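You operate a simulated robot arm through the tools that you are given. There is no shell and no other tool.

The job below is to be done with a simulated robot arm. You get a single attempt, and the scene is never put back.

## Task
Couple both hoses to the short yellow cylinder, run its rod fully out.
Fine: red coupling on the red port, blue on blue, before you start the pump; then lever on HOLD and stop the pump; no oil spilt.

It is judged by the outcome, as a careful person would: the job done as asked, and still so three seconds after it is handed in. It fails if anything else is knocked over, pushed out of place, dropped, spilled or broken.

## Robot
A 7-joint arm with a fingered hand, fixed in place. Base frame: the origin is on the floor under the middle of its stand, x ahead of it, y to its left, z up. Lengths are in m, angles in degrees, forces in N, time in s.
With the tool pointing down near the work surface it reaches from about 0.1 to 0.96 m from the base axis. Its first joint turns from -69.0 to 172.0 degrees. Payload 5 kg.
The tool frame sits at the grasp point between the pads (the TCP): z along the fingers, y along the line on which they close. The tips reach 0.032 m beyond it. The gripper opens to 0.16 m; its body begins 0.089 m behind the TCP. The gripper is a hand of 3 fingers: y runs from the thumb to the fingers, the wrist lies at [0, 0, -0.252] in the tool frame, and closing takes about 1.5 s.
Orientation is that of the tool frame in the base frame, as a unit quaternion [w, x, y, z]. With the fingers straight down and closing along the base's y, the tool's x points along the base's -x, its y along +y and its z along -z.

## Interface
- The arm moves only by the tool arm_command. Its argument "series" is one flat list of numbers, 6 for each row, row after row: the shift along the tool's x, y, z in m, then the turn, a rotation vector about the tool's x, y, z in degrees. In form: [dx, dy, dz, wx, wy, wz, dx, dy, dz, wx, wy, wz, ...]. A call has 1 to 20 rows; each row shifts and turns the commanded pose from where the row before left it, along the tool's axes as they then stand. "hand" is the closure, from 0 (fully open) to 1 (shut), set as the call begins (left out, the last holds). A row lasts 0.2 s, in which the tool goes at most 0.05 m and 8.6 degrees; a call with a longer step from one row to the next is refused whole, and so is a gripper value outside its range. A pose out of reach is approached as far as the arm can. The call stops where the force on the tool passes 40 N (or 10 N more than at its start, if that is more) or the arm is blocked; 0.2 s more then pass. The fingers move at their own pace (about 0.108 m/s each) and stop on an object; they squeeze with about 23 N. The grip force told is the motor's: it shows also when the fingers shut on nothing. Time passes only in rows, and 0.2 s behind the last, so rows that do not move let the fingers close. The reply holds the time, the measured pose of the TCP, the force on the tool along the base axes, the opening and the grip force, in the units named above and with some noise, with the torque about the TCP (base axes, N m) and any sound that the robot's microphone picked up, and new pictures: "pictures" is both (left out), scene, wrist or none.
- Cameras (640 x 400 px; columns grow to the right, rows downward): "scene" is fixed at [0.0513, -0.6487, 1.4899]; the picture's right is [0.50, -0.87, 0.00], its down [-0.46, -0.26, -0.85] and it looks along [0.74, 0.42, -0.53] (base axes); focal length 312 px, centre (320, 200). "wrist" rides on the gripper at [0.065, -0.004, -0.116] in the tool frame; the picture's right is [0.06, 1.00, 0.00], its down [-0.87, 0.05, -0.49] and it looks along [-0.49, 0.03, 0.87] (tool axes); focal length 261 px, centre (320, 200). There is no depth. A picture from a camera that has moved, and an enlarged one, comes with that camera's place and axes in the base frame and with its lens.
- slide_trunk(by): slides the trunk up (or, below 0, down) by that many m; the arm rides with it, the base frame stays. It gives what a move gives, with no picture.
- grasp_type(shape): the hand has 3 fingers and takes this shape, open, in about a second: jaw (thumb against the fingers, like two jaws); tri (thumb and two fingers); tip (a fingertip pinch); poke (one finger out to press); point (the index stretched); flat (the hand flat); cup (the hand cupped); fist (a fist). The gripper value then closes the fingers along that shape, each until it touches; the sizes above hold for jaw. It gives what a move gives, with no picture.
- zoom(camera, box): a new picture of the part [left, top, right, bottom] of that camera's present view, enlarged. No time passes.
- close_job(): hands the job in; it is judged then, once.

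Nothing tells you positions but the pictures and the camera data. Unless the task says otherwise, let go and move clear before handing in.

The tools are called after ">>>" by a JSON object that holds its "op" and its "data". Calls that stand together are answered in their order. arm_command: Moves the arm, as the interface text tells. Its arguments: {"type":"object","properties":{"series":{"type":"array"},"hand":{"type":"number"},"pictures":{"type":"string","enum":["both","scene","wrist","none"]}},"required":["series"]} The other tools are called the same way: slide_trunk (by) moves the trunk up or down; grasp_type (shape) gives the hand a shape; zoom (camera, box) takes an enlarged picture of a part of a camera's view; close_job () hands the job in.

At the start:

```text
clock: 0.0
tool_pos: [0.6919, 0.0375, 1.1092]
tool_rot: [0.0, 0.0, 1.0, 0.0]
wrist_force: [-1.1, 0.1, 0.0]
ft_torque: [-0.03, 0.01, 0.0]
gripper_width: 0.16
grasp_force: 0.1
shape: jaw
trunk travel left (down, up): [-0.7, 0.24]
```

scene: 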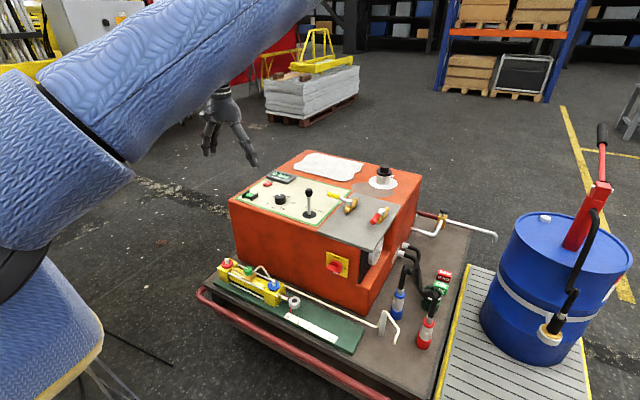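
wrist: 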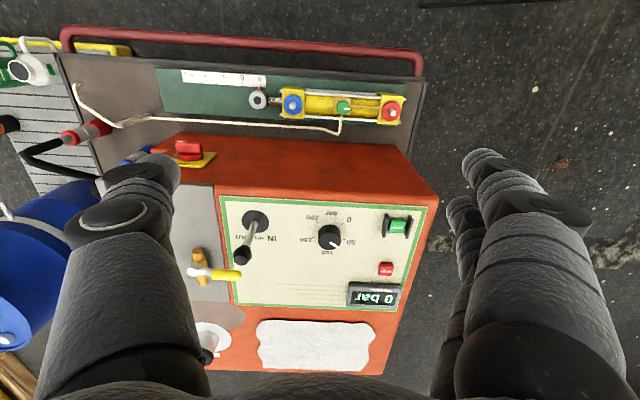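

I see an orange hydraulic power unit on a cart, with a yellow cylinder (red, green and blue parts) on a green board in front of it, and two hoses with blue and red couplings standing at the right. I'll zoom in on the details before moving anything.

>>> {"op": "zoom", "data": {"camera": "scene", "box": [200, 240, 360, 340]}}

>>> {"op": "zoom", "data": {"camera": "scene", "box": [340, 240, 500, 360]}}

>>> {"op": "zoom", "data": {"camera": "scene", "box": [220, 140, 430, 290]}}

>>> {"op": "zoom", "data": {"camera": "wrist", "box": [180, 180, 450, 350]}}

>>> {"op": "zoom", "data": {"camera": "wrist", "box": [160, 50, 430, 180]}}

```text
4.00 times, centred on (280, 290) of scene
camera zoom: at [0.0513, -0.6487, 1.4899], right [0.5, -0.87, 0.0], down [-0.46, -0.26, -0.85], along [0.74, 0.42, -0.53], focal length 1249 px, centre (480, -160)
```

zoom: 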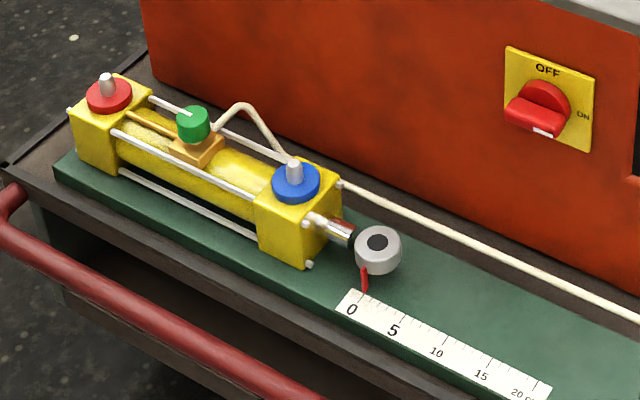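

```text
3.33 times, centred on (420, 300) of scene
camera zoom: at [0.0513, -0.6487, 1.4899], right [0.5, -0.87, 0.0], down [-0.46, -0.26, -0.85], along [0.74, 0.42, -0.53], focal length 1041 px, centre (-13, -133)
```

zoom: 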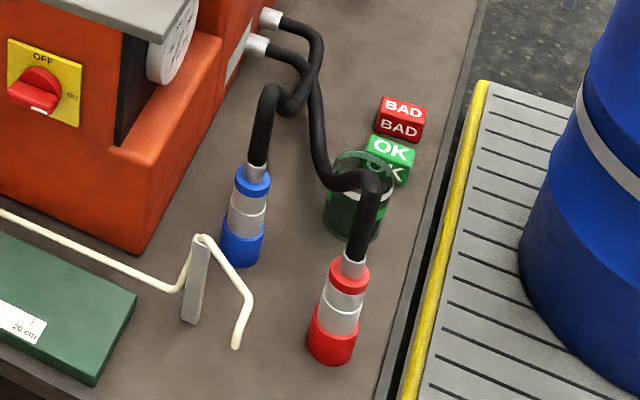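

```text
2.67 times, centred on (325, 215) of scene
camera zoom: at [0.0513, -0.6487, 1.4899], right [0.5, -0.87, 0.0], down [-0.46, -0.26, -0.85], along [0.74, 0.42, -0.53], focal length 832 px, centre (307, 160)
```

zoom: 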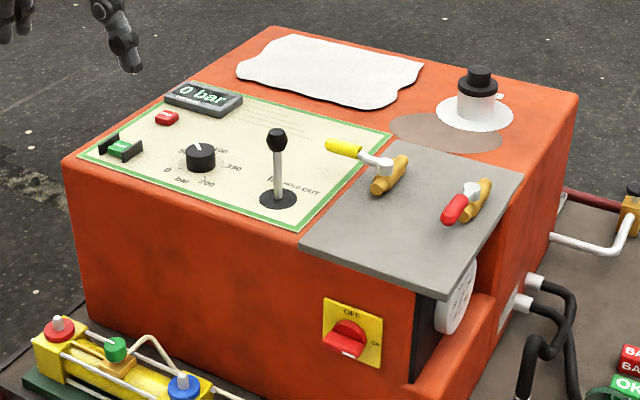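

```text
2.35 times, centred on (315, 265) of wrist
camera zoom: at [0.626, 0.0344, 1.2265], right [-0.06, 1.0, 0.0], down [0.87, 0.05, 0.49], along [0.49, 0.03, -0.87], focal length 613 px, centre (332, 47)
```

zoom: 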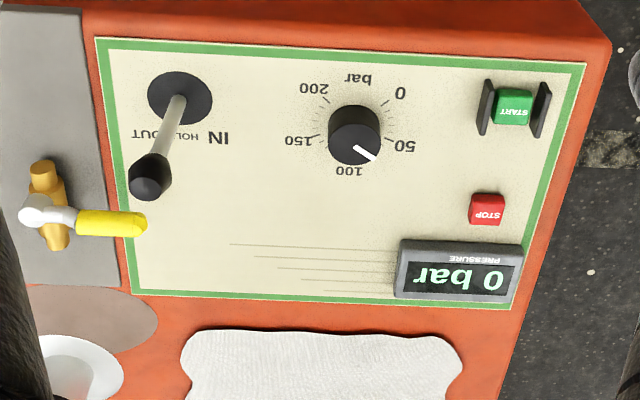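

```text
2.37 times, centred on (295, 115) of wrist
camera zoom: at [0.626, 0.0344, 1.2265], right [-0.06, 1.0, 0.0], down [0.87, 0.05, 0.49], along [0.49, 0.03, -0.87], focal length 618 px, centre (379, 402)
```

zoom: 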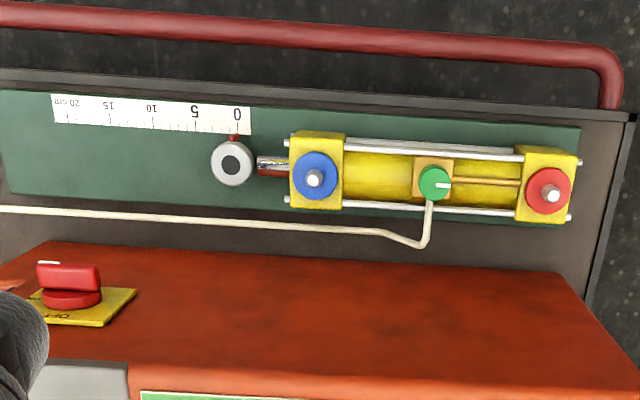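

The unit has a main switch, START/STOP buttons, a pressure knob, an IN/HOLD/OUT lever and two ball valves. I'll zoom in on the rest to learn the valves' states and what stands near the hoses.

>>> {"op": "zoom", "data": {"camera": "wrist", "box": [0, 20, 200, 200]}}

>>> {"op": "zoom", "data": {"camera": "scene", "box": [320, 150, 420, 230]}}

>>> {"op": "zoom", "data": {"camera": "scene", "box": [400, 180, 520, 270]}}

>>> {"op": "zoom", "data": {"camera": "scene", "box": [480, 110, 640, 370]}}

>>> {"op": "zoom", "data": {"camera": "scene", "box": [230, 160, 340, 230]}}

>>> {"op": "zoom", "data": {"camera": "scene", "box": [210, 250, 290, 310]}}

```text
2.22 times, centred on (100, 110) of wrist
camera zoom: at [0.626, 0.0344, 1.2265], right [-0.06, 1.0, 0.0], down [0.87, 0.05, 0.49], along [0.49, 0.03, -0.87], focal length 579 px, centre (809, 400)
```

zoom: 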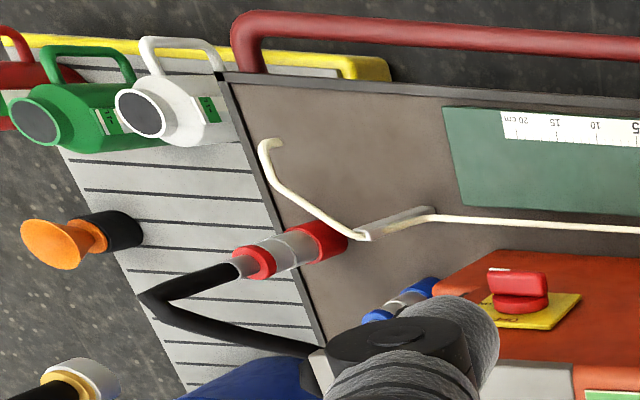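

```text
5.00 times, centred on (370, 190) of scene
camera zoom: at [0.0513, -0.6487, 1.4899], right [0.5, -0.87, 0.0], down [-0.46, -0.26, -0.85], along [0.74, 0.42, -0.53], focal length 1561 px, centre (70, 250)
```

zoom: 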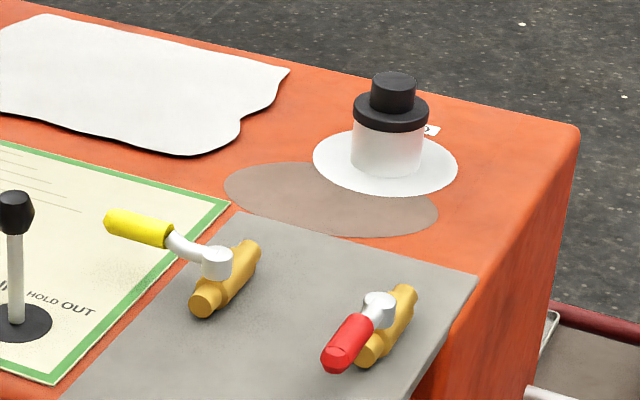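

```text
4.44 times, centred on (460, 225) of scene
camera zoom: at [0.0513, -0.6487, 1.4899], right [0.5, -0.87, 0.0], down [-0.46, -0.26, -0.85], along [0.74, 0.42, -0.53], focal length 1388 px, centre (-302, 89)
```

zoom: 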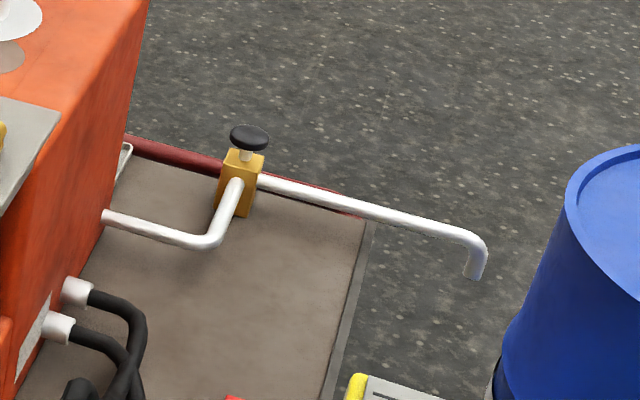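

```text
1.54 times, centred on (560, 240) of scene
camera zoom: at [0.0513, -0.6487, 1.4899], right [0.5, -0.87, 0.0], down [-0.46, -0.26, -0.85], along [0.74, 0.42, -0.53], focal length 480 px, centre (-49, 138)
```

zoom: 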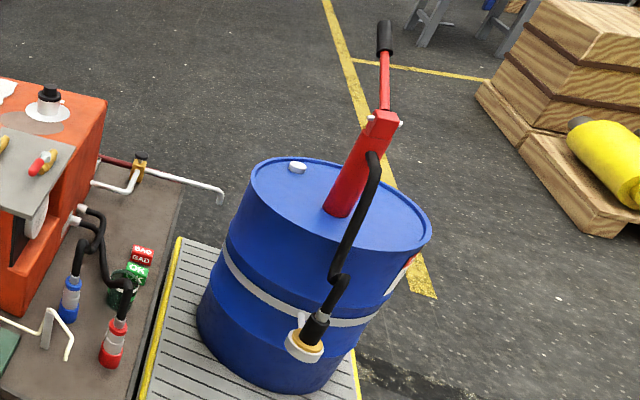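

```text
5.71 times, centred on (285, 195) of scene
camera zoom: at [0.0513, -0.6487, 1.4899], right [0.5, -0.87, 0.0], down [-0.46, -0.26, -0.85], along [0.74, 0.42, -0.53], focal length 1784 px, centre (520, 229)
```

zoom: 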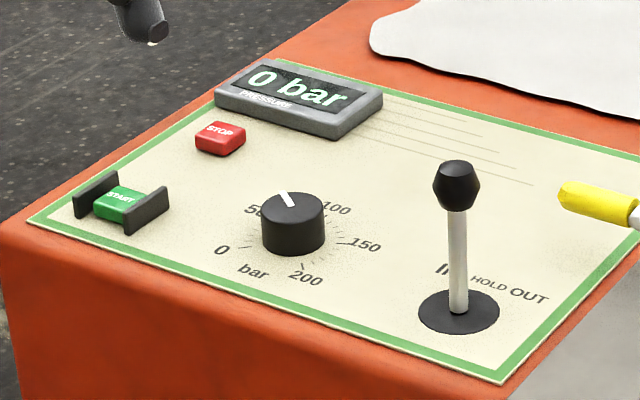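

```text
6.67 times, centred on (250, 280) of scene
camera zoom: at [0.0513, -0.6487, 1.4899], right [0.5, -0.87, 0.0], down [-0.46, -0.26, -0.85], along [0.74, 0.42, -0.53], focal length 2081 px, centre (787, -333)
```

zoom: 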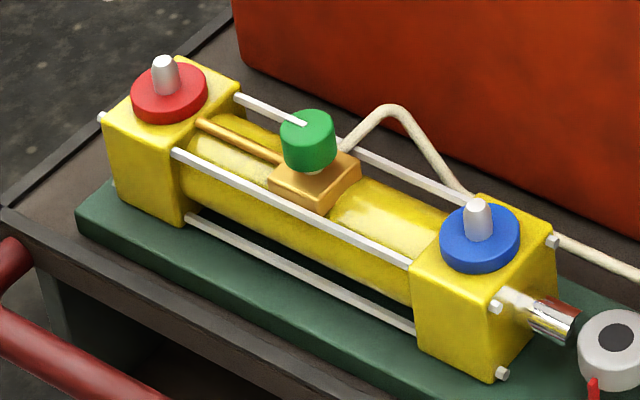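

The cylinder lies along y with the blue port near [0.75, -0.03, 0.50] and the red port near [0.75, 0.23, 0.50]. The hose couplings stand near [0.92, -0.50] and [0.87, -0.63], the lever is near [0.96, -0.085] and START near [0.94, 0.22]. I'll bring the wrist camera closer to the cylinder to read the bleed valve.

>>> {"op": "arm_command", "data": {"series": [0.045, 0.01, 0.04, 0, 0, 0, 0.045, 0.01, 0.04, 0, 0, 0, 0.045, 0.01, 0.04, 0, 0, 0, 0.045, 0.01, 0.04, 0, 0, 0], "pictures": "both"}}

```text
refused: row 1 steps farther than a row can; nothing moved
```

That step was too long, so nothing moved. I'll send the same approach to the cylinder in smaller steps.

>>> {"op": "arm_command", "data": {"series": [0.035, 0.01, 0.03, 0, 0, 0, 0.035, 0.01, 0.03, 0, 0, 0, 0.035, 0.01, 0.03, 0, 0, 0, 0.035, 0.01, 0.03, 0, 0, 0, 0.035, 0.01, 0.03, 0, 0, 0], "pictures": "both"}}

```text
clock: 1.2
tool_pos: [0.5159, 0.0858, 0.96]
tool_rot: [0.0, 0.001, 1.0, 0.0]
wrist_force: [1.1, -0.8, -0.5]
ft_torque: [0.0, 0.0, 0.01]
gripper_width: 0.1598
grasp_force: 0.1
shape: jaw
trunk travel left (down, up): [-0.7, 0.24]
camera wrist: at [0.4499, 0.0839, 1.0757], right [-0.06, 1.0, 0.0], down [0.87, 0.05, 0.49], along [0.49, 0.03, -0.87], focal length 261 px, centre (320, 200)
```

scene: 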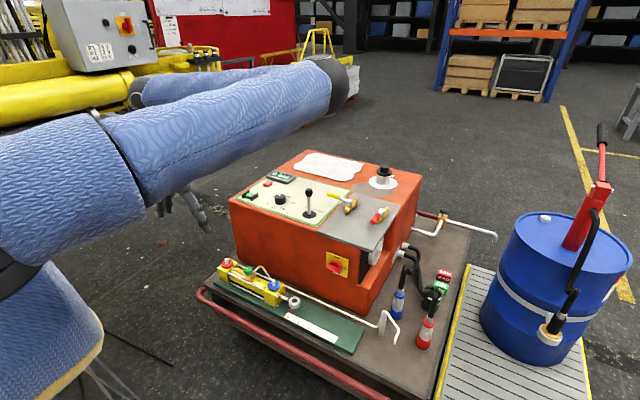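
wrist: 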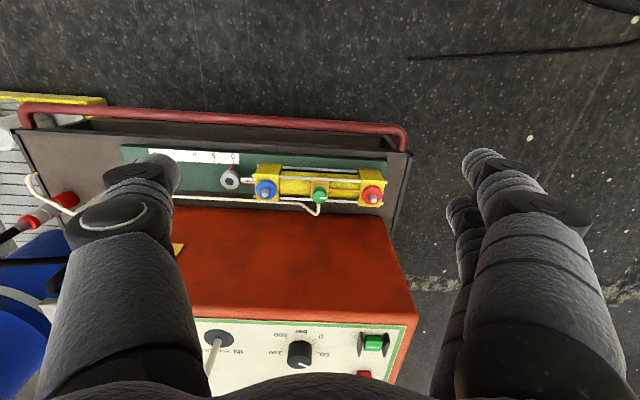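

The short cylinder is in clear view now, and there is a longer yellow one far off in the background. I'll zoom in on the green bleed knob, the scale and the tube.

>>> {"op": "zoom", "data": {"camera": "wrist", "box": [210, 140, 400, 230]}}

>>> {"op": "zoom", "data": {"camera": "wrist", "box": [180, 310, 420, 400]}}

>>> {"op": "zoom", "data": {"camera": "wrist", "box": [0, 90, 140, 290]}}

>>> {"op": "zoom", "data": {"camera": "scene", "box": [0, 0, 220, 130]}}

```text
3.37 times, centred on (305, 185) of wrist
camera zoom: at [0.4499, 0.0839, 1.0757], right [-0.06, 1.0, 0.0], down [0.87, 0.05, 0.49], along [0.49, 0.03, -0.87], focal length 878 px, centre (370, 250)
```

zoom: 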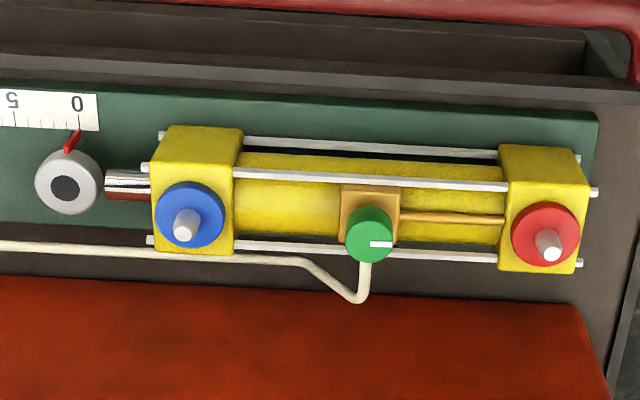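

```text
2.67 times, centred on (300, 355) of wrist
camera zoom: at [0.4499, 0.0839, 1.0757], right [-0.06, 1.0, 0.0], down [0.87, 0.05, 0.49], along [0.49, 0.03, -0.87], focal length 695 px, centre (373, -213)
```

zoom: 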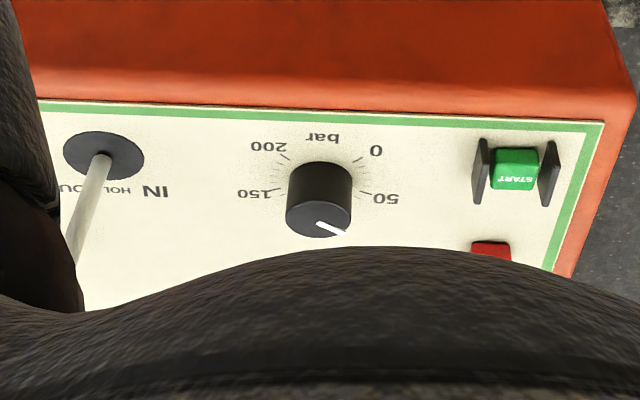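

```text
2.00 times, centred on (70, 190) of wrist
camera zoom: at [0.4499, 0.0839, 1.0757], right [-0.06, 1.0, 0.0], down [0.87, 0.05, 0.49], along [0.49, 0.03, -0.87], focal length 521 px, centre (820, 220)
```

zoom: 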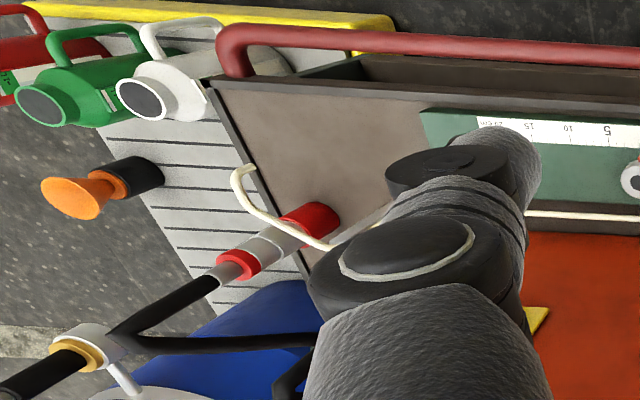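

```text
2.91 times, centred on (110, 65) of scene
camera zoom: at [0.0513, -0.6487, 1.4899], right [0.5, -0.87, 0.0], down [-0.46, -0.26, -0.85], along [0.74, 0.42, -0.53], focal length 908 px, centre (931, 593)
```

zoom: 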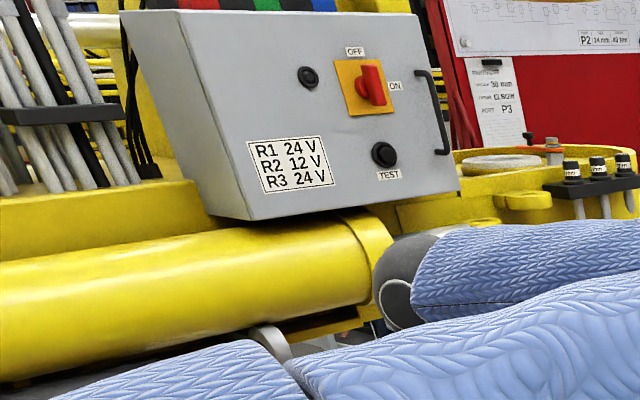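

The bleed knob's tick points along +y, toward the brass tube, and there is no label on it. Next I'll move the wrist camera over the two ball valves and the main switch.

>>> {"op": "arm_command", "data": {"series": [-0.033, -0.033, -0.005, 0, 0, 0, -0.033, -0.033, -0.005, 0, 0, 0, -0.033, -0.033, -0.005, 0, 0, 0, -0.033, -0.033, -0.005, 0, 0, 0, -0.033, -0.033, -0.005, 0, 0, 0, -0.033, -0.033, -0.005, 0, 0, 0, -0.033, -0.033, -0.005, 0, 0, 0, -0.033, -0.033, -0.005, 0, 0, 0, -0.033, -0.033, -0.005, 0, 0, 0, -0.033, -0.033, -0.005, 0, 0, 0, -0.033, -0.033, -0.005, 0, 0, 0], "pictures": "both"}}

```text
clock: 3.6
tool_pos: [0.8812, -0.2749, 1.0153]
tool_rot: [-0.001, 0.0, 1.0, 0.0]
wrist_force: [0.8, -0.9, -0.8]
ft_torque: [0.0, 0.06, -0.01]
gripper_width: 0.1597
grasp_force: 0.0
shape: jaw
trunk travel left (down, up): [-0.7, 0.24]
camera wrist: at [0.815, -0.2788, 1.1321], right [-0.06, 1.0, 0.0], down [0.87, 0.05, 0.49], along [0.49, 0.03, -0.87], focal length 261 px, centre (320, 200)
```

scene: 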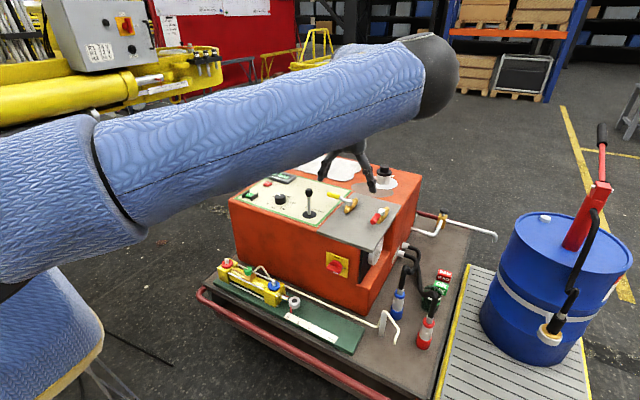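
wrist: 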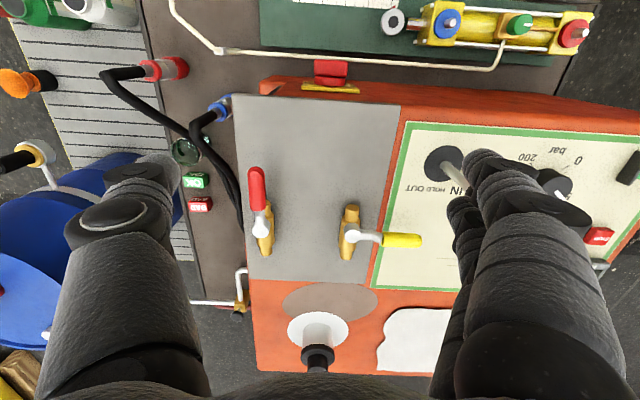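

>>> {"op": "zoom", "data": {"camera": "wrist", "box": [220, 160, 440, 290]}}

>>> {"op": "zoom", "data": {"camera": "wrist", "box": [130, 30, 280, 120]}}

>>> {"op": "zoom", "data": {"camera": "wrist", "box": [140, 110, 270, 230]}}

>>> {"op": "zoom", "data": {"camera": "wrist", "box": [270, 280, 380, 380]}}

>>> {"op": "zoom", "data": {"camera": "wrist", "box": [400, 0, 600, 60]}}

```text
2.91 times, centred on (330, 225) of wrist
camera zoom: at [0.815, -0.2788, 1.1321], right [-0.06, 1.0, 0.0], down [0.87, 0.05, 0.49], along [0.49, 0.03, -0.87], focal length 758 px, centre (291, 127)
```

zoom: 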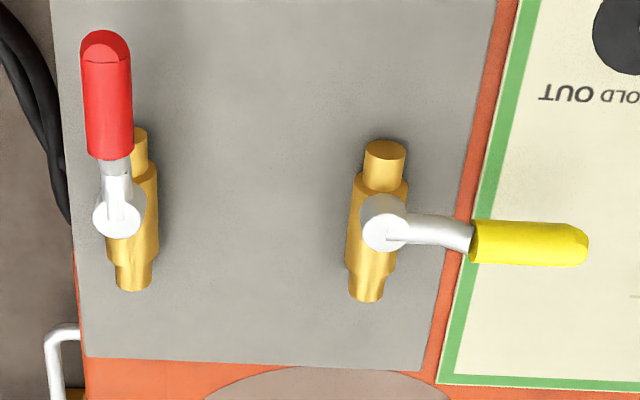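

```text
4.27 times, centred on (205, 75) of wrist
camera zoom: at [0.815, -0.2788, 1.1321], right [-0.06, 1.0, 0.0], down [0.87, 0.05, 0.49], along [0.49, 0.03, -0.87], focal length 1112 px, centre (811, 733)
```

zoom: 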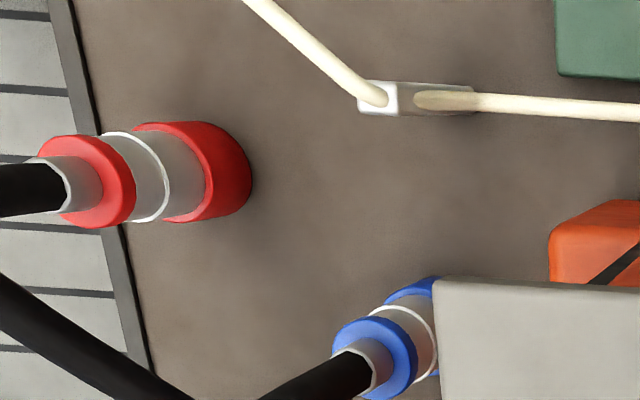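

```text
3.33 times, centred on (205, 170) of wrist
camera zoom: at [0.815, -0.2788, 1.1321], right [-0.06, 1.0, 0.0], down [0.87, 0.05, 0.49], along [0.49, 0.03, -0.87], focal length 869 px, centre (703, 300)
```

zoom: 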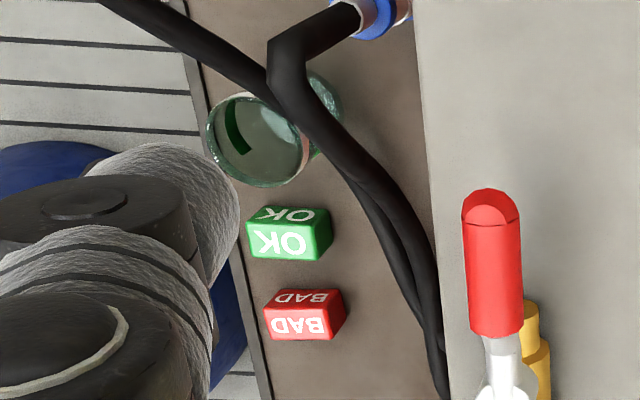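

```text
4.00 times, centred on (325, 330) of wrist
camera zoom: at [0.815, -0.2788, 1.1321], right [-0.06, 1.0, 0.0], down [0.87, 0.05, 0.49], along [0.49, 0.03, -0.87], focal length 1043 px, centre (300, -320)
```

zoom: 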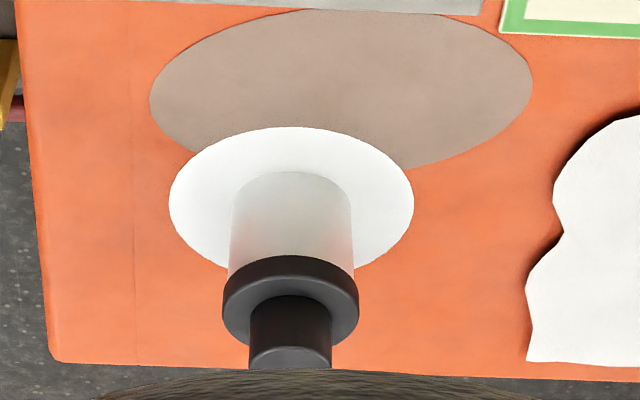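

```text
3.20 times, centred on (500, 30) of wrist
camera zoom: at [0.815, -0.2788, 1.1321], right [-0.06, 1.0, 0.0], down [0.87, 0.05, 0.49], along [0.49, 0.03, -0.87], focal length 834 px, centre (-256, 744)
```

zoom: 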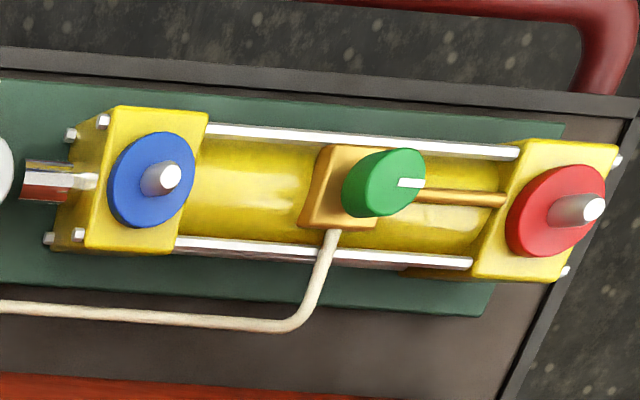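

The yellow-handled valve is across its body, which looks closed, and the red-handled one is in line, which looks open. The couplings stand upright on the deck. I'll zoom in on the unit's right side for gauges and labels.

>>> {"op": "zoom", "data": {"camera": "scene", "box": [350, 220, 420, 300]}}

>>> {"op": "zoom", "data": {"camera": "scene", "box": [310, 240, 370, 290]}}

>>> {"op": "zoom", "data": {"camera": "scene", "box": [380, 255, 460, 355]}}

>>> {"op": "zoom", "data": {"camera": "wrist", "box": [290, 50, 370, 100]}}

```text
5.00 times, centred on (385, 260) of scene
camera zoom: at [0.0513, -0.6487, 1.4899], right [0.5, -0.87, 0.0], down [-0.46, -0.26, -0.85], along [0.74, 0.42, -0.53], focal length 1561 px, centre (-5, -100)
```

zoom: 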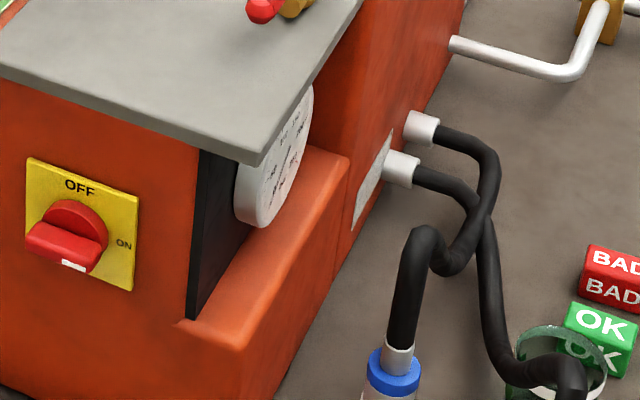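

```text
8.00 times, centred on (340, 265) of scene
camera zoom: at [0.0513, -0.6487, 1.4899], right [0.5, -0.87, 0.0], down [-0.46, -0.26, -0.85], along [0.74, 0.42, -0.53], focal length 2498 px, centre (160, -320)
```

zoom: 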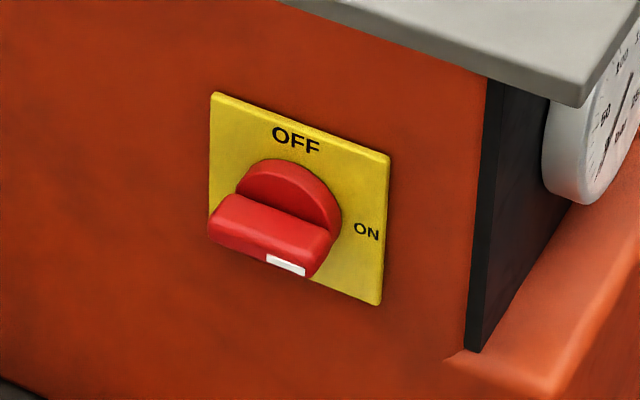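

```text
4.00 times, centred on (420, 305) of scene
camera zoom: at [0.0513, -0.6487, 1.4899], right [0.5, -0.87, 0.0], down [-0.46, -0.26, -0.85], along [0.74, 0.42, -0.53], focal length 1249 px, centre (-80, -220)
```

zoom: 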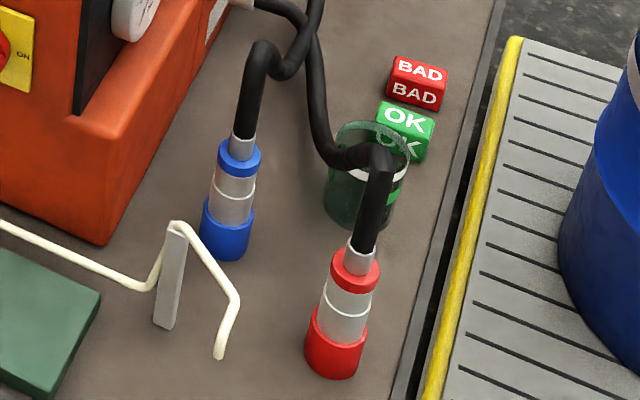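

```text
8.00 times, centred on (330, 75) of wrist
camera zoom: at [0.815, -0.2788, 1.1321], right [-0.06, 1.0, 0.0], down [0.87, 0.05, 0.49], along [0.49, 0.03, -0.87], focal length 2085 px, centre (240, 1200)
```

zoom: 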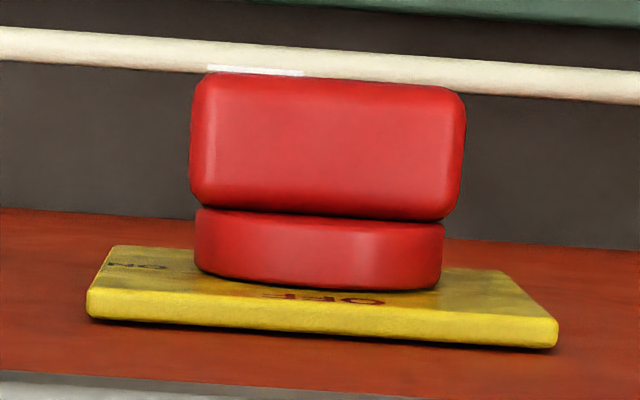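

The main switch's white tick is on the ON side, and the pressure display is lit. I'll zoom tightly on the bleed knob, the switch, the filler and the couplings to look for markings.

>>> {"op": "zoom", "data": {"camera": "scene", "box": [236, 262, 268, 282]}}

>>> {"op": "zoom", "data": {"camera": "wrist", "box": [490, 5, 554, 45]}}

>>> {"op": "zoom", "data": {"camera": "scene", "box": [368, 160, 400, 190]}}

>>> {"op": "zoom", "data": {"camera": "scene", "box": [385, 240, 425, 265]}}

>>> {"op": "zoom", "data": {"camera": "scene", "box": [386, 284, 410, 324]}}

```text
16.00 times, centred on (252, 272) of scene
camera zoom: at [0.0513, -0.6487, 1.4899], right [0.5, -0.87, 0.0], down [-0.46, -0.26, -0.85], along [0.74, 0.42, -0.53], focal length 4995 px, centre (1408, -952)
```

zoom: 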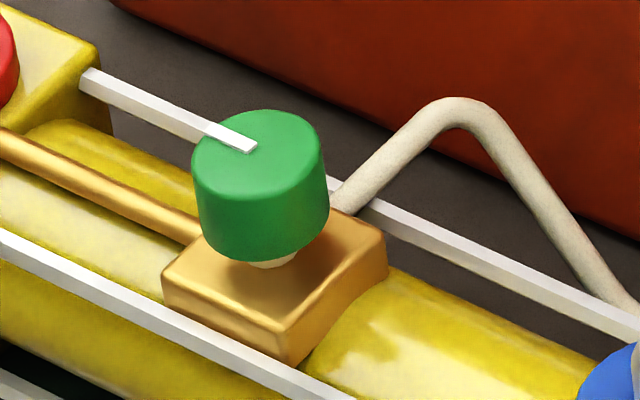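

```text
10.00 times, centred on (522, 25) of wrist
camera zoom: at [0.815, -0.2788, 1.1321], right [-0.06, 1.0, 0.0], down [0.87, 0.05, 0.49], along [0.49, 0.03, -0.87], focal length 2606 px, centre (-1700, 1950)
```

zoom: 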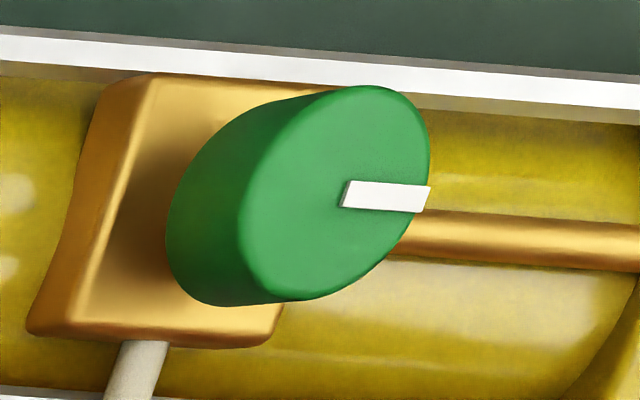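

```text
13.33 times, centred on (384, 175) of scene
camera zoom: at [0.0513, -0.6487, 1.4899], right [0.5, -0.87, 0.0], down [-0.46, -0.26, -0.85], along [0.74, 0.42, -0.53], focal length 4163 px, centre (-533, 533)
```

zoom: 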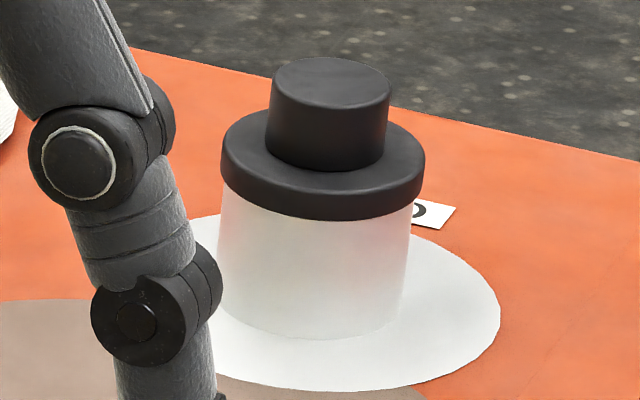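

```text
16.00 times, centred on (405, 252) of scene
camera zoom: at [0.0513, -0.6487, 1.4899], right [0.5, -0.87, 0.0], down [-0.46, -0.26, -0.85], along [0.74, 0.42, -0.53], focal length 4995 px, centre (-1040, -640)
```

zoom: 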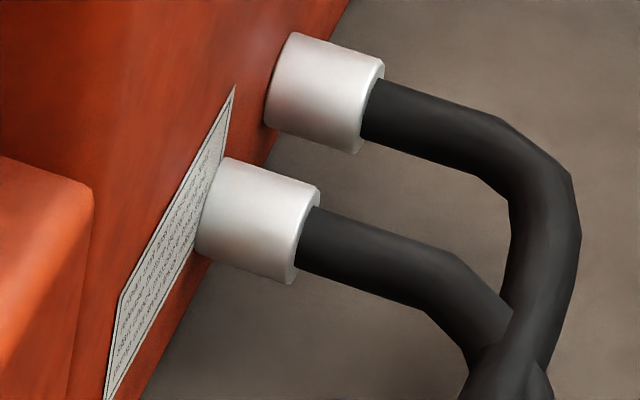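

```text
10.00 times, centred on (398, 304) of scene
camera zoom: at [0.0513, -0.6487, 1.4899], right [0.5, -0.87, 0.0], down [-0.46, -0.26, -0.85], along [0.74, 0.42, -0.53], focal length 3122 px, centre (-460, -840)
```

zoom: 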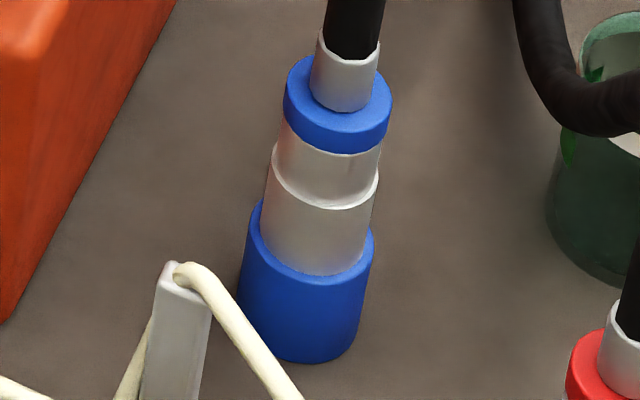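

There are no open/closed labels on the green knob, so I'll check it by feel later. The blue coupling stands free at about [0.924, -0.505], from z 0.414 to 0.55. I'll tilt the hand 30° outward and come down behind it to look.

>>> {"op": "arm_command", "data": {"series": [0, 0, 0, 0, -7.5, 0, 0, 0, 0, 0, -7.5, 0, 0, 0, 0, 0, -7.5, 0, 0, 0, 0, 0, -7.5, 0, 0.0087, -0.038, -0.005, 0, 0, 0, 0.0087, -0.038, -0.005, 0, 0, 0, 0.0087, -0.038, -0.005, 0, 0, 0, 0.0087, -0.038, -0.005, 0, 0, 0, 0.0087, -0.038, -0.005, 0, 0, 0, 0.0087, -0.038, -0.005, 0, 0, 0, 0.02, 0, 0.0346, 0, 0, 0, 0.02, 0, 0.0346, 0, 0, 0, 0.02, 0, 0.0346, 0, 0, 0, 0.02, 0, 0.0346, 0, 0, 0, 0.02, 0, 0.0346, 0, 0, 0], "hand": 0.4, "pictures": "both"}}

```text
clock: 6.8
tool_pos: [0.8208, -0.505, 0.8127]
tool_rot: [0.259, 0.001, 0.966, 0.0]
wrist_force: [0.1, 0.1, -0.7]
ft_torque: [0.01, 0.02, -0.01]
gripper_width: 0.0964
grasp_force: 0.0
shape: jaw
trunk travel left (down, up): [-0.7, 0.24]
camera wrist: at [0.7051, -0.5074, 0.8817], right [-0.05, 1.0, -0.03], down [0.51, 0.05, 0.86], along [0.86, 0.03, -0.51], focal length 261 px, centre (320, 200)
```

scene: 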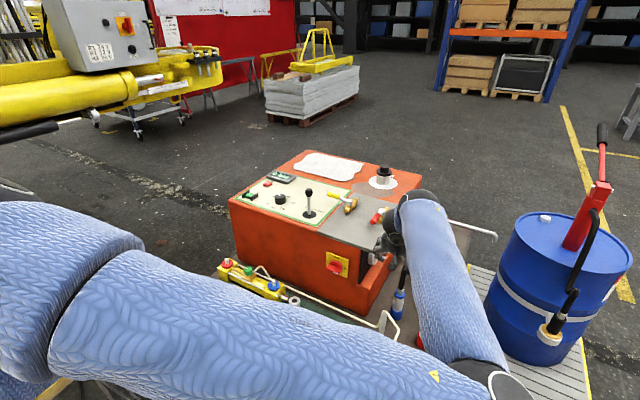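
wrist: 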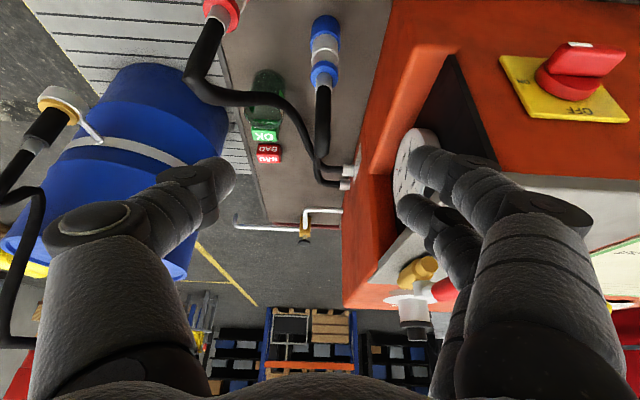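

I'm looking forward past the hand now (the wrist picture is upside-down), and the blue coupling is straight ahead. I'll zoom in to fix its exact place, read the gauge, and see how the red hose lies past the jar.

>>> {"op": "zoom", "data": {"camera": "wrist", "box": [290, 0, 370, 100]}}

>>> {"op": "zoom", "data": {"camera": "wrist", "box": [170, 0, 370, 200]}}

>>> {"op": "zoom", "data": {"camera": "wrist", "box": [340, 100, 460, 300]}}

```text
4.00 times, centred on (330, 50) of wrist
camera zoom: at [0.7051, -0.5074, 0.8817], right [-0.05, 1.0, -0.03], down [0.51, 0.05, 0.86], along [0.86, 0.03, -0.51], focal length 1043 px, centre (280, 800)
```

zoom: 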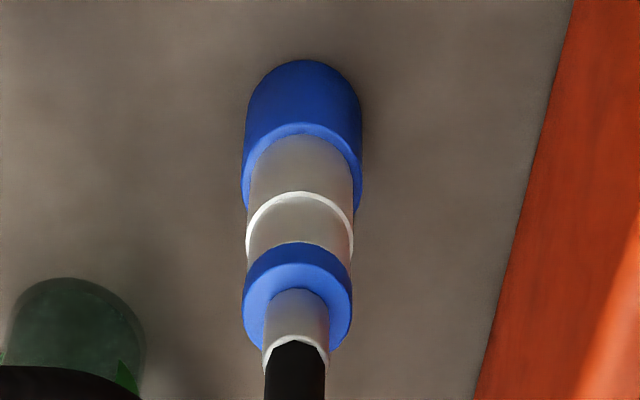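

```text
2.00 times, centred on (270, 100) of wrist
camera zoom: at [0.7051, -0.5074, 0.8817], right [-0.05, 1.0, -0.03], down [0.51, 0.05, 0.86], along [0.86, 0.03, -0.51], focal length 521 px, centre (420, 400)
```

zoom: 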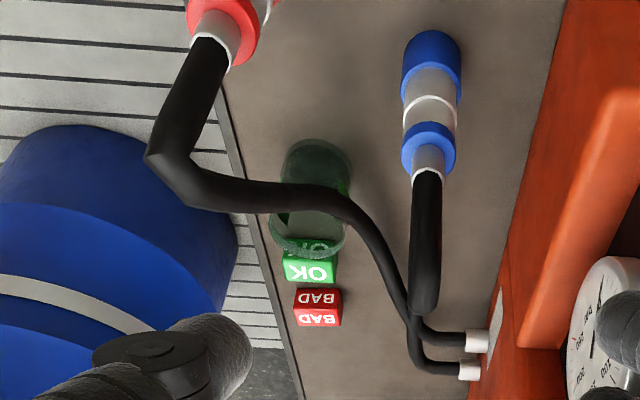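

```text
2.00 times, centred on (400, 200) of wrist
camera zoom: at [0.7051, -0.5074, 0.8817], right [-0.05, 1.0, -0.03], down [0.51, 0.05, 0.86], along [0.86, 0.03, -0.51], focal length 521 px, centre (160, 200)
```

zoom: 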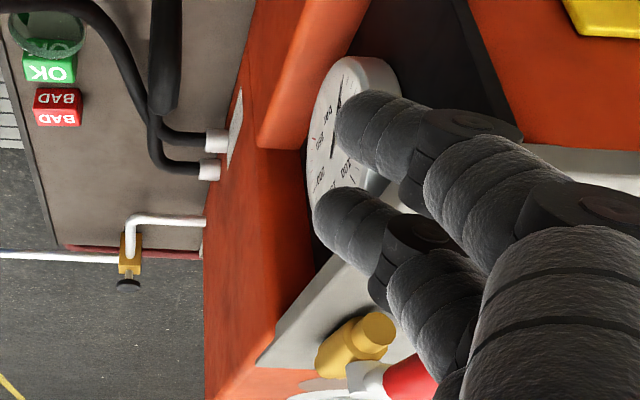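

The blue coupling is at about [0.931, -0.500], and its silver sleeve is centred near z 0.51. I'll go to a pre-grasp point 12 cm back along the finger axis.

>>> {"op": "arm_command", "data": {"series": [0.0107, 0.001, 0.0386, 0, 0, 0, 0.0107, 0.001, 0.0386, 0, 0, 0, 0.0107, 0.001, 0.0386, 0, 0, 0, 0.0107, 0.001, 0.0386, 0, 0, 0, 0.0107, 0.001, 0.0386, 0, 0, 0], "pictures": "both"}}

```text
clock: 8.0
tool_pos: [0.8703, -0.5009, 0.6198]
tool_rot: [0.258, 0.002, 0.966, -0.001]
wrist_force: [0.3, 0.3, 0.2]
ft_torque: [0.03, 0.02, 0.03]
gripper_width: 0.0964
grasp_force: 0.0
shape: jaw
trunk travel left (down, up): [-0.7, 0.24]
camera wrist: at [0.7555, -0.5025, 0.6884], right [-0.05, 1.0, -0.03], down [0.51, 0.05, 0.86], along [0.86, 0.03, -0.51], focal length 261 px, centre (320, 200)
```

scene: 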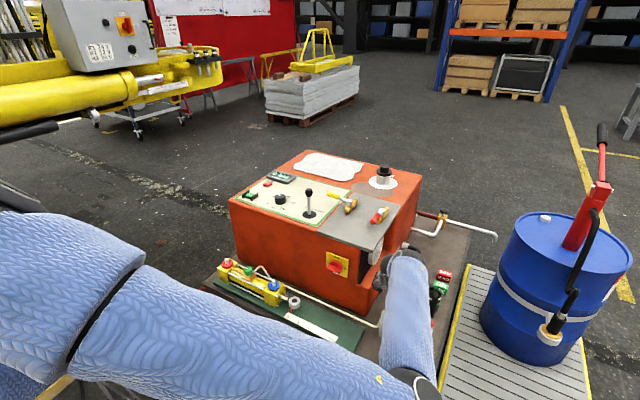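
wrist: 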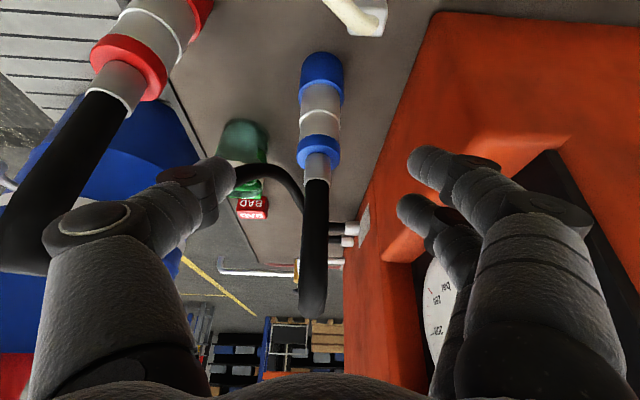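

The fingers straddle the blue coupling in y. I'll zoom in to check its distance and centring before closing in.

>>> {"op": "zoom", "data": {"camera": "wrist", "box": [260, 40, 380, 200]}}

>>> {"op": "zoom", "data": {"camera": "scene", "box": [360, 230, 460, 390]}}

```text
2.50 times, centred on (320, 120) of wrist
camera zoom: at [0.7555, -0.5025, 0.6884], right [-0.05, 1.0, -0.03], down [0.51, 0.05, 0.86], along [0.86, 0.03, -0.51], focal length 652 px, centre (320, 400)
```

zoom: 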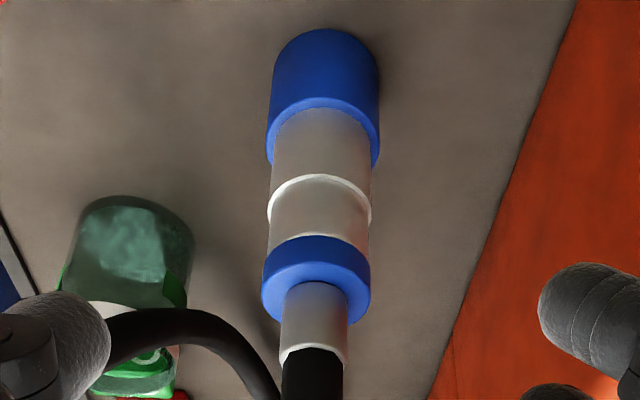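

```text
2.50 times, centred on (410, 310) of scene
camera zoom: at [0.0513, -0.6487, 1.4899], right [0.5, -0.87, 0.0], down [-0.46, -0.26, -0.85], along [0.74, 0.42, -0.53], focal length 780 px, centre (95, -75)
```

zoom: 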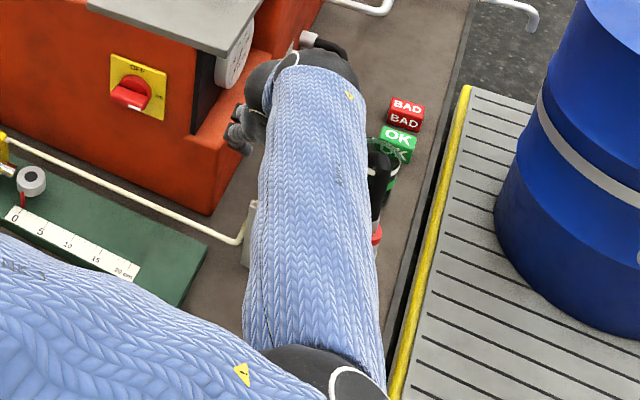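

The coupling's axis is at about [0.934, -0.499], with the sleeve from z 0.46 to 0.525. The post with the cream tube is right behind the grasp, so I'll turn the hand 20° about the vertical to keep its underside clear of it.

>>> {"op": "arm_command", "data": {"series": [0, -0.0075, 0, -3.333, 0, -5.773, 0, -0.0075, 0, -3.333, 0, -5.773, 0, -0.0075, 0, -3.333, 0, -5.773], "pictures": "wrist"}}

```text
clock: 8.8
tool_pos: [0.8722, -0.522, 0.621]
tool_rot: [0.254, -0.169, 0.951, 0.046]
wrist_force: [-0.9, 0.3, -0.4]
ft_torque: [0.02, -0.02, 0.02]
gripper_width: 0.0965
grasp_force: 0.1
shape: jaw
trunk travel left (down, up): [-0.7, 0.24]
camera wrist: at [0.7657, -0.5634, 0.6899], right [-0.39, 0.92, -0.03], down [0.46, 0.22, 0.86], along [0.8, 0.32, -0.51], focal length 261 px, centre (320, 200)
```

wrist: 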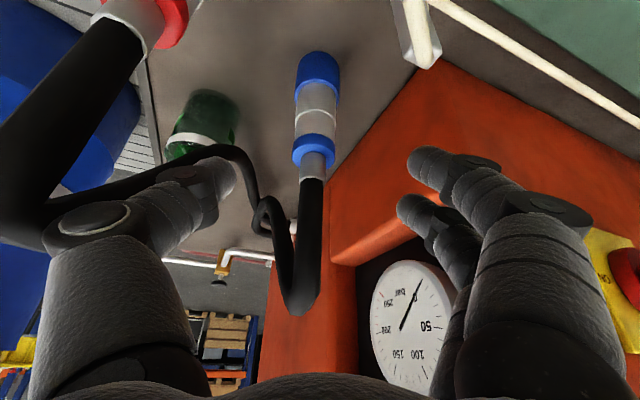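

The hand is wide at the knuckles and the red hose runs close to the thumb. I'll zoom in on that area to judge clearances before going further.

>>> {"op": "zoom", "data": {"camera": "wrist", "box": [0, 0, 320, 320]}}

>>> {"op": "zoom", "data": {"camera": "scene", "box": [360, 240, 460, 340]}}

```text
1.25 times, centred on (160, 160) of wrist
camera zoom: at [0.7657, -0.5634, 0.6899], right [-0.39, 0.92, -0.03], down [0.46, 0.22, 0.86], along [0.8, 0.32, -0.51], focal length 326 px, centre (520, 250)
```

zoom: 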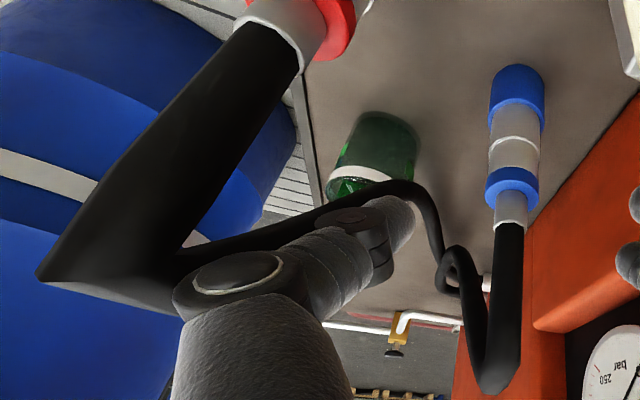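

```text
4.00 times, centred on (410, 290) of scene
camera zoom: at [0.0513, -0.6487, 1.4899], right [0.5, -0.87, 0.0], down [-0.46, -0.26, -0.85], along [0.74, 0.42, -0.53], focal length 1249 px, centre (-40, -160)
```

zoom: 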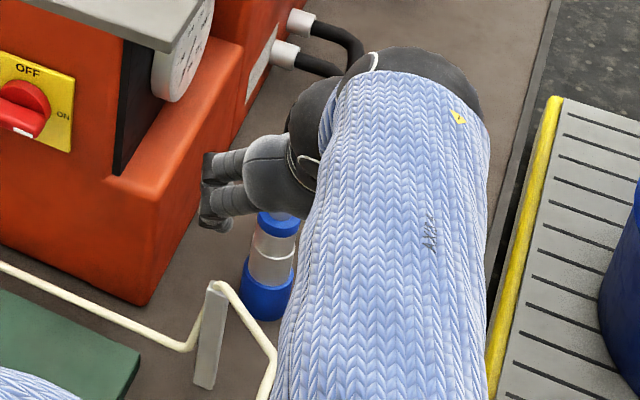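

The thumb would brush the red hose if I took blue now, while the red coupling is free on all sides. I'll back off and take the red one first, starting by viewing it from behind.

>>> {"op": "arm_command", "data": {"series": [0, 0, -0.045, 0, 0, 0, 0, 0, -0.045, 0, 0, 0, 0, 0, -0.045, 0, 0, 0, 0, 0, -0.045, 0, 0, 0, 0, 0, -0.02, 0, 0, 0, 0, 0, 0, 3.5, 0, 6.06, 0, 0, 0, 3.5, 0, 6.06, 0, 0, 0, 3.5, 0, 6.06, 0, 0, 0, 3.5, 0, 6.06, 0, 0, 0, 3.5, 0, 6.06, 0.0169, -0.0144, 0.0349, 0, 0, 0, 0.0169, -0.0144, 0.0349, 0, 0, 0, 0.0169, -0.0144, 0.0349, 0, 0, 0], "hand": 0.4, "pictures": "both"}}

```text
clock: 11.6
tool_pos: [0.7753, -0.6, 0.6765]
tool_rot: [0.256, 0.126, 0.958, -0.034]
wrist_force: [0.6, 0.2, -0.3]
ft_torque: [0.0, 0.0, -0.01]
gripper_width: 0.0964
grasp_force: 0.0
shape: jaw
trunk travel left (down, up): [-0.7, 0.24]
camera wrist: at [0.6635, -0.5723, 0.7453], right [0.21, 0.98, -0.03], down [0.5, -0.08, 0.86], along [0.84, -0.19, -0.51], focal length 261 px, centre (320, 200)
```

scene: 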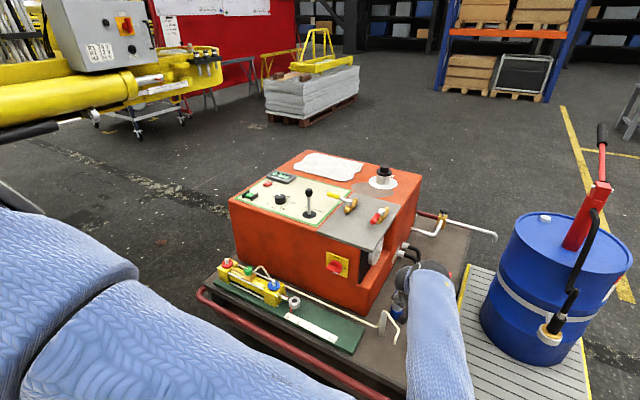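
wrist: 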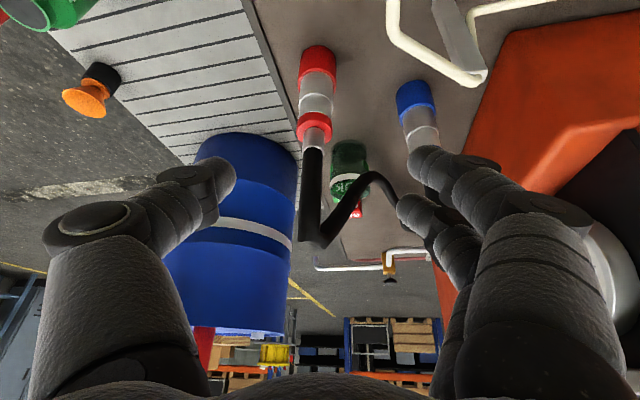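

The red coupling is centred between the fingers with open space around it. I'll zoom in to measure it.

>>> {"op": "zoom", "data": {"camera": "wrist", "box": [260, 30, 420, 250]}}

>>> {"op": "zoom", "data": {"camera": "wrist", "box": [290, 30, 340, 160]}}

```text
1.82 times, centred on (340, 140) of wrist
camera zoom: at [0.6635, -0.5723, 0.7453], right [0.21, 0.98, -0.03], down [0.5, -0.08, 0.86], along [0.84, -0.19, -0.51], focal length 474 px, centre (284, 309)
```

zoom: 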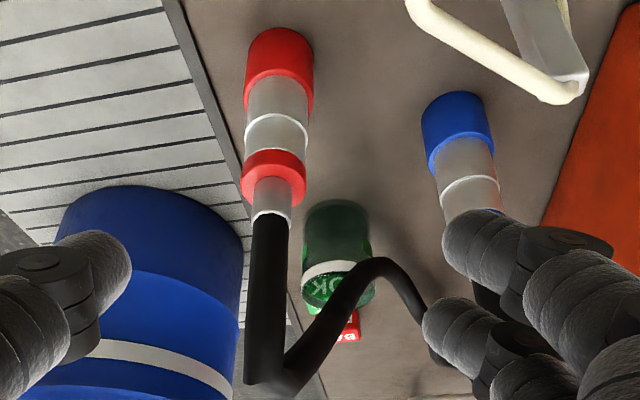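

```text
3.08 times, centred on (315, 95) of wrist
camera zoom: at [0.6635, -0.5723, 0.7453], right [0.21, 0.98, -0.03], down [0.5, -0.08, 0.86], along [0.84, -0.19, -0.51], focal length 802 px, centre (335, 523)
```

zoom: 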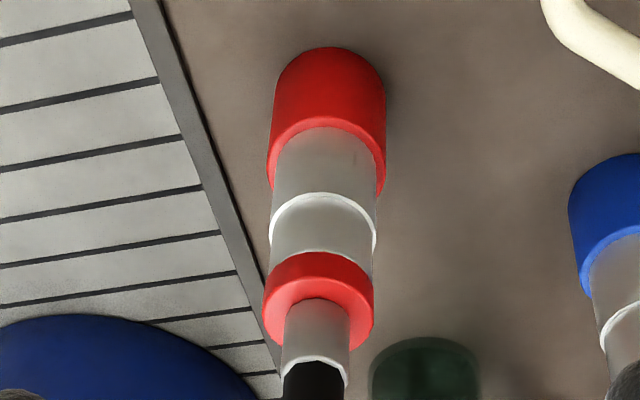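

The red coupling's axis is at about [0.861, -0.6255]. I'll advance along the finger axis and stop just short to check.

>>> {"op": "arm_command", "data": {"series": [0.0022, -0.0005, 0.0395, 0, 0, 0, 0.0022, -0.0005, 0.0395, 0, 0, 0, 0.0022, -0.0005, 0.0395, 0, 0, 0, 0.0022, -0.0005, 0.0395, 0, 0, 0], "pictures": "both"}}

```text
clock: 12.6
tool_pos: [0.8429, -0.6195, 0.5371]
tool_rot: [0.256, 0.126, 0.958, -0.033]
wrist_force: [0.6, -0.6, 0.3]
ft_torque: [0.02, -0.01, 0.0]
gripper_width: 0.0964
grasp_force: 0.1
shape: jaw
trunk travel left (down, up): [-0.7, 0.24]
camera wrist: at [0.7317, -0.592, 0.6062], right [0.21, 0.98, -0.03], down [0.5, -0.08, 0.86], along [0.84, -0.19, -0.51], focal length 261 px, centre (320, 200)
```

scene: 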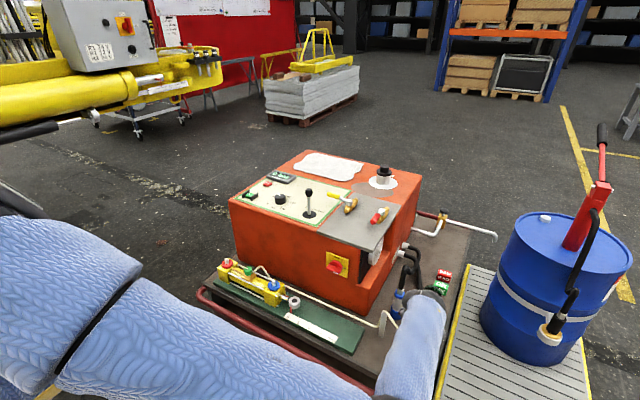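
wrist: 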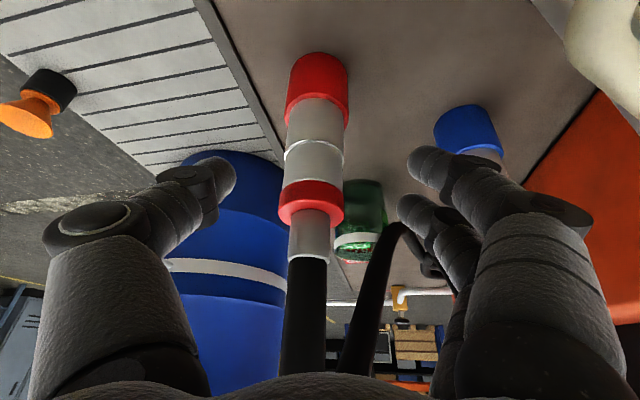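

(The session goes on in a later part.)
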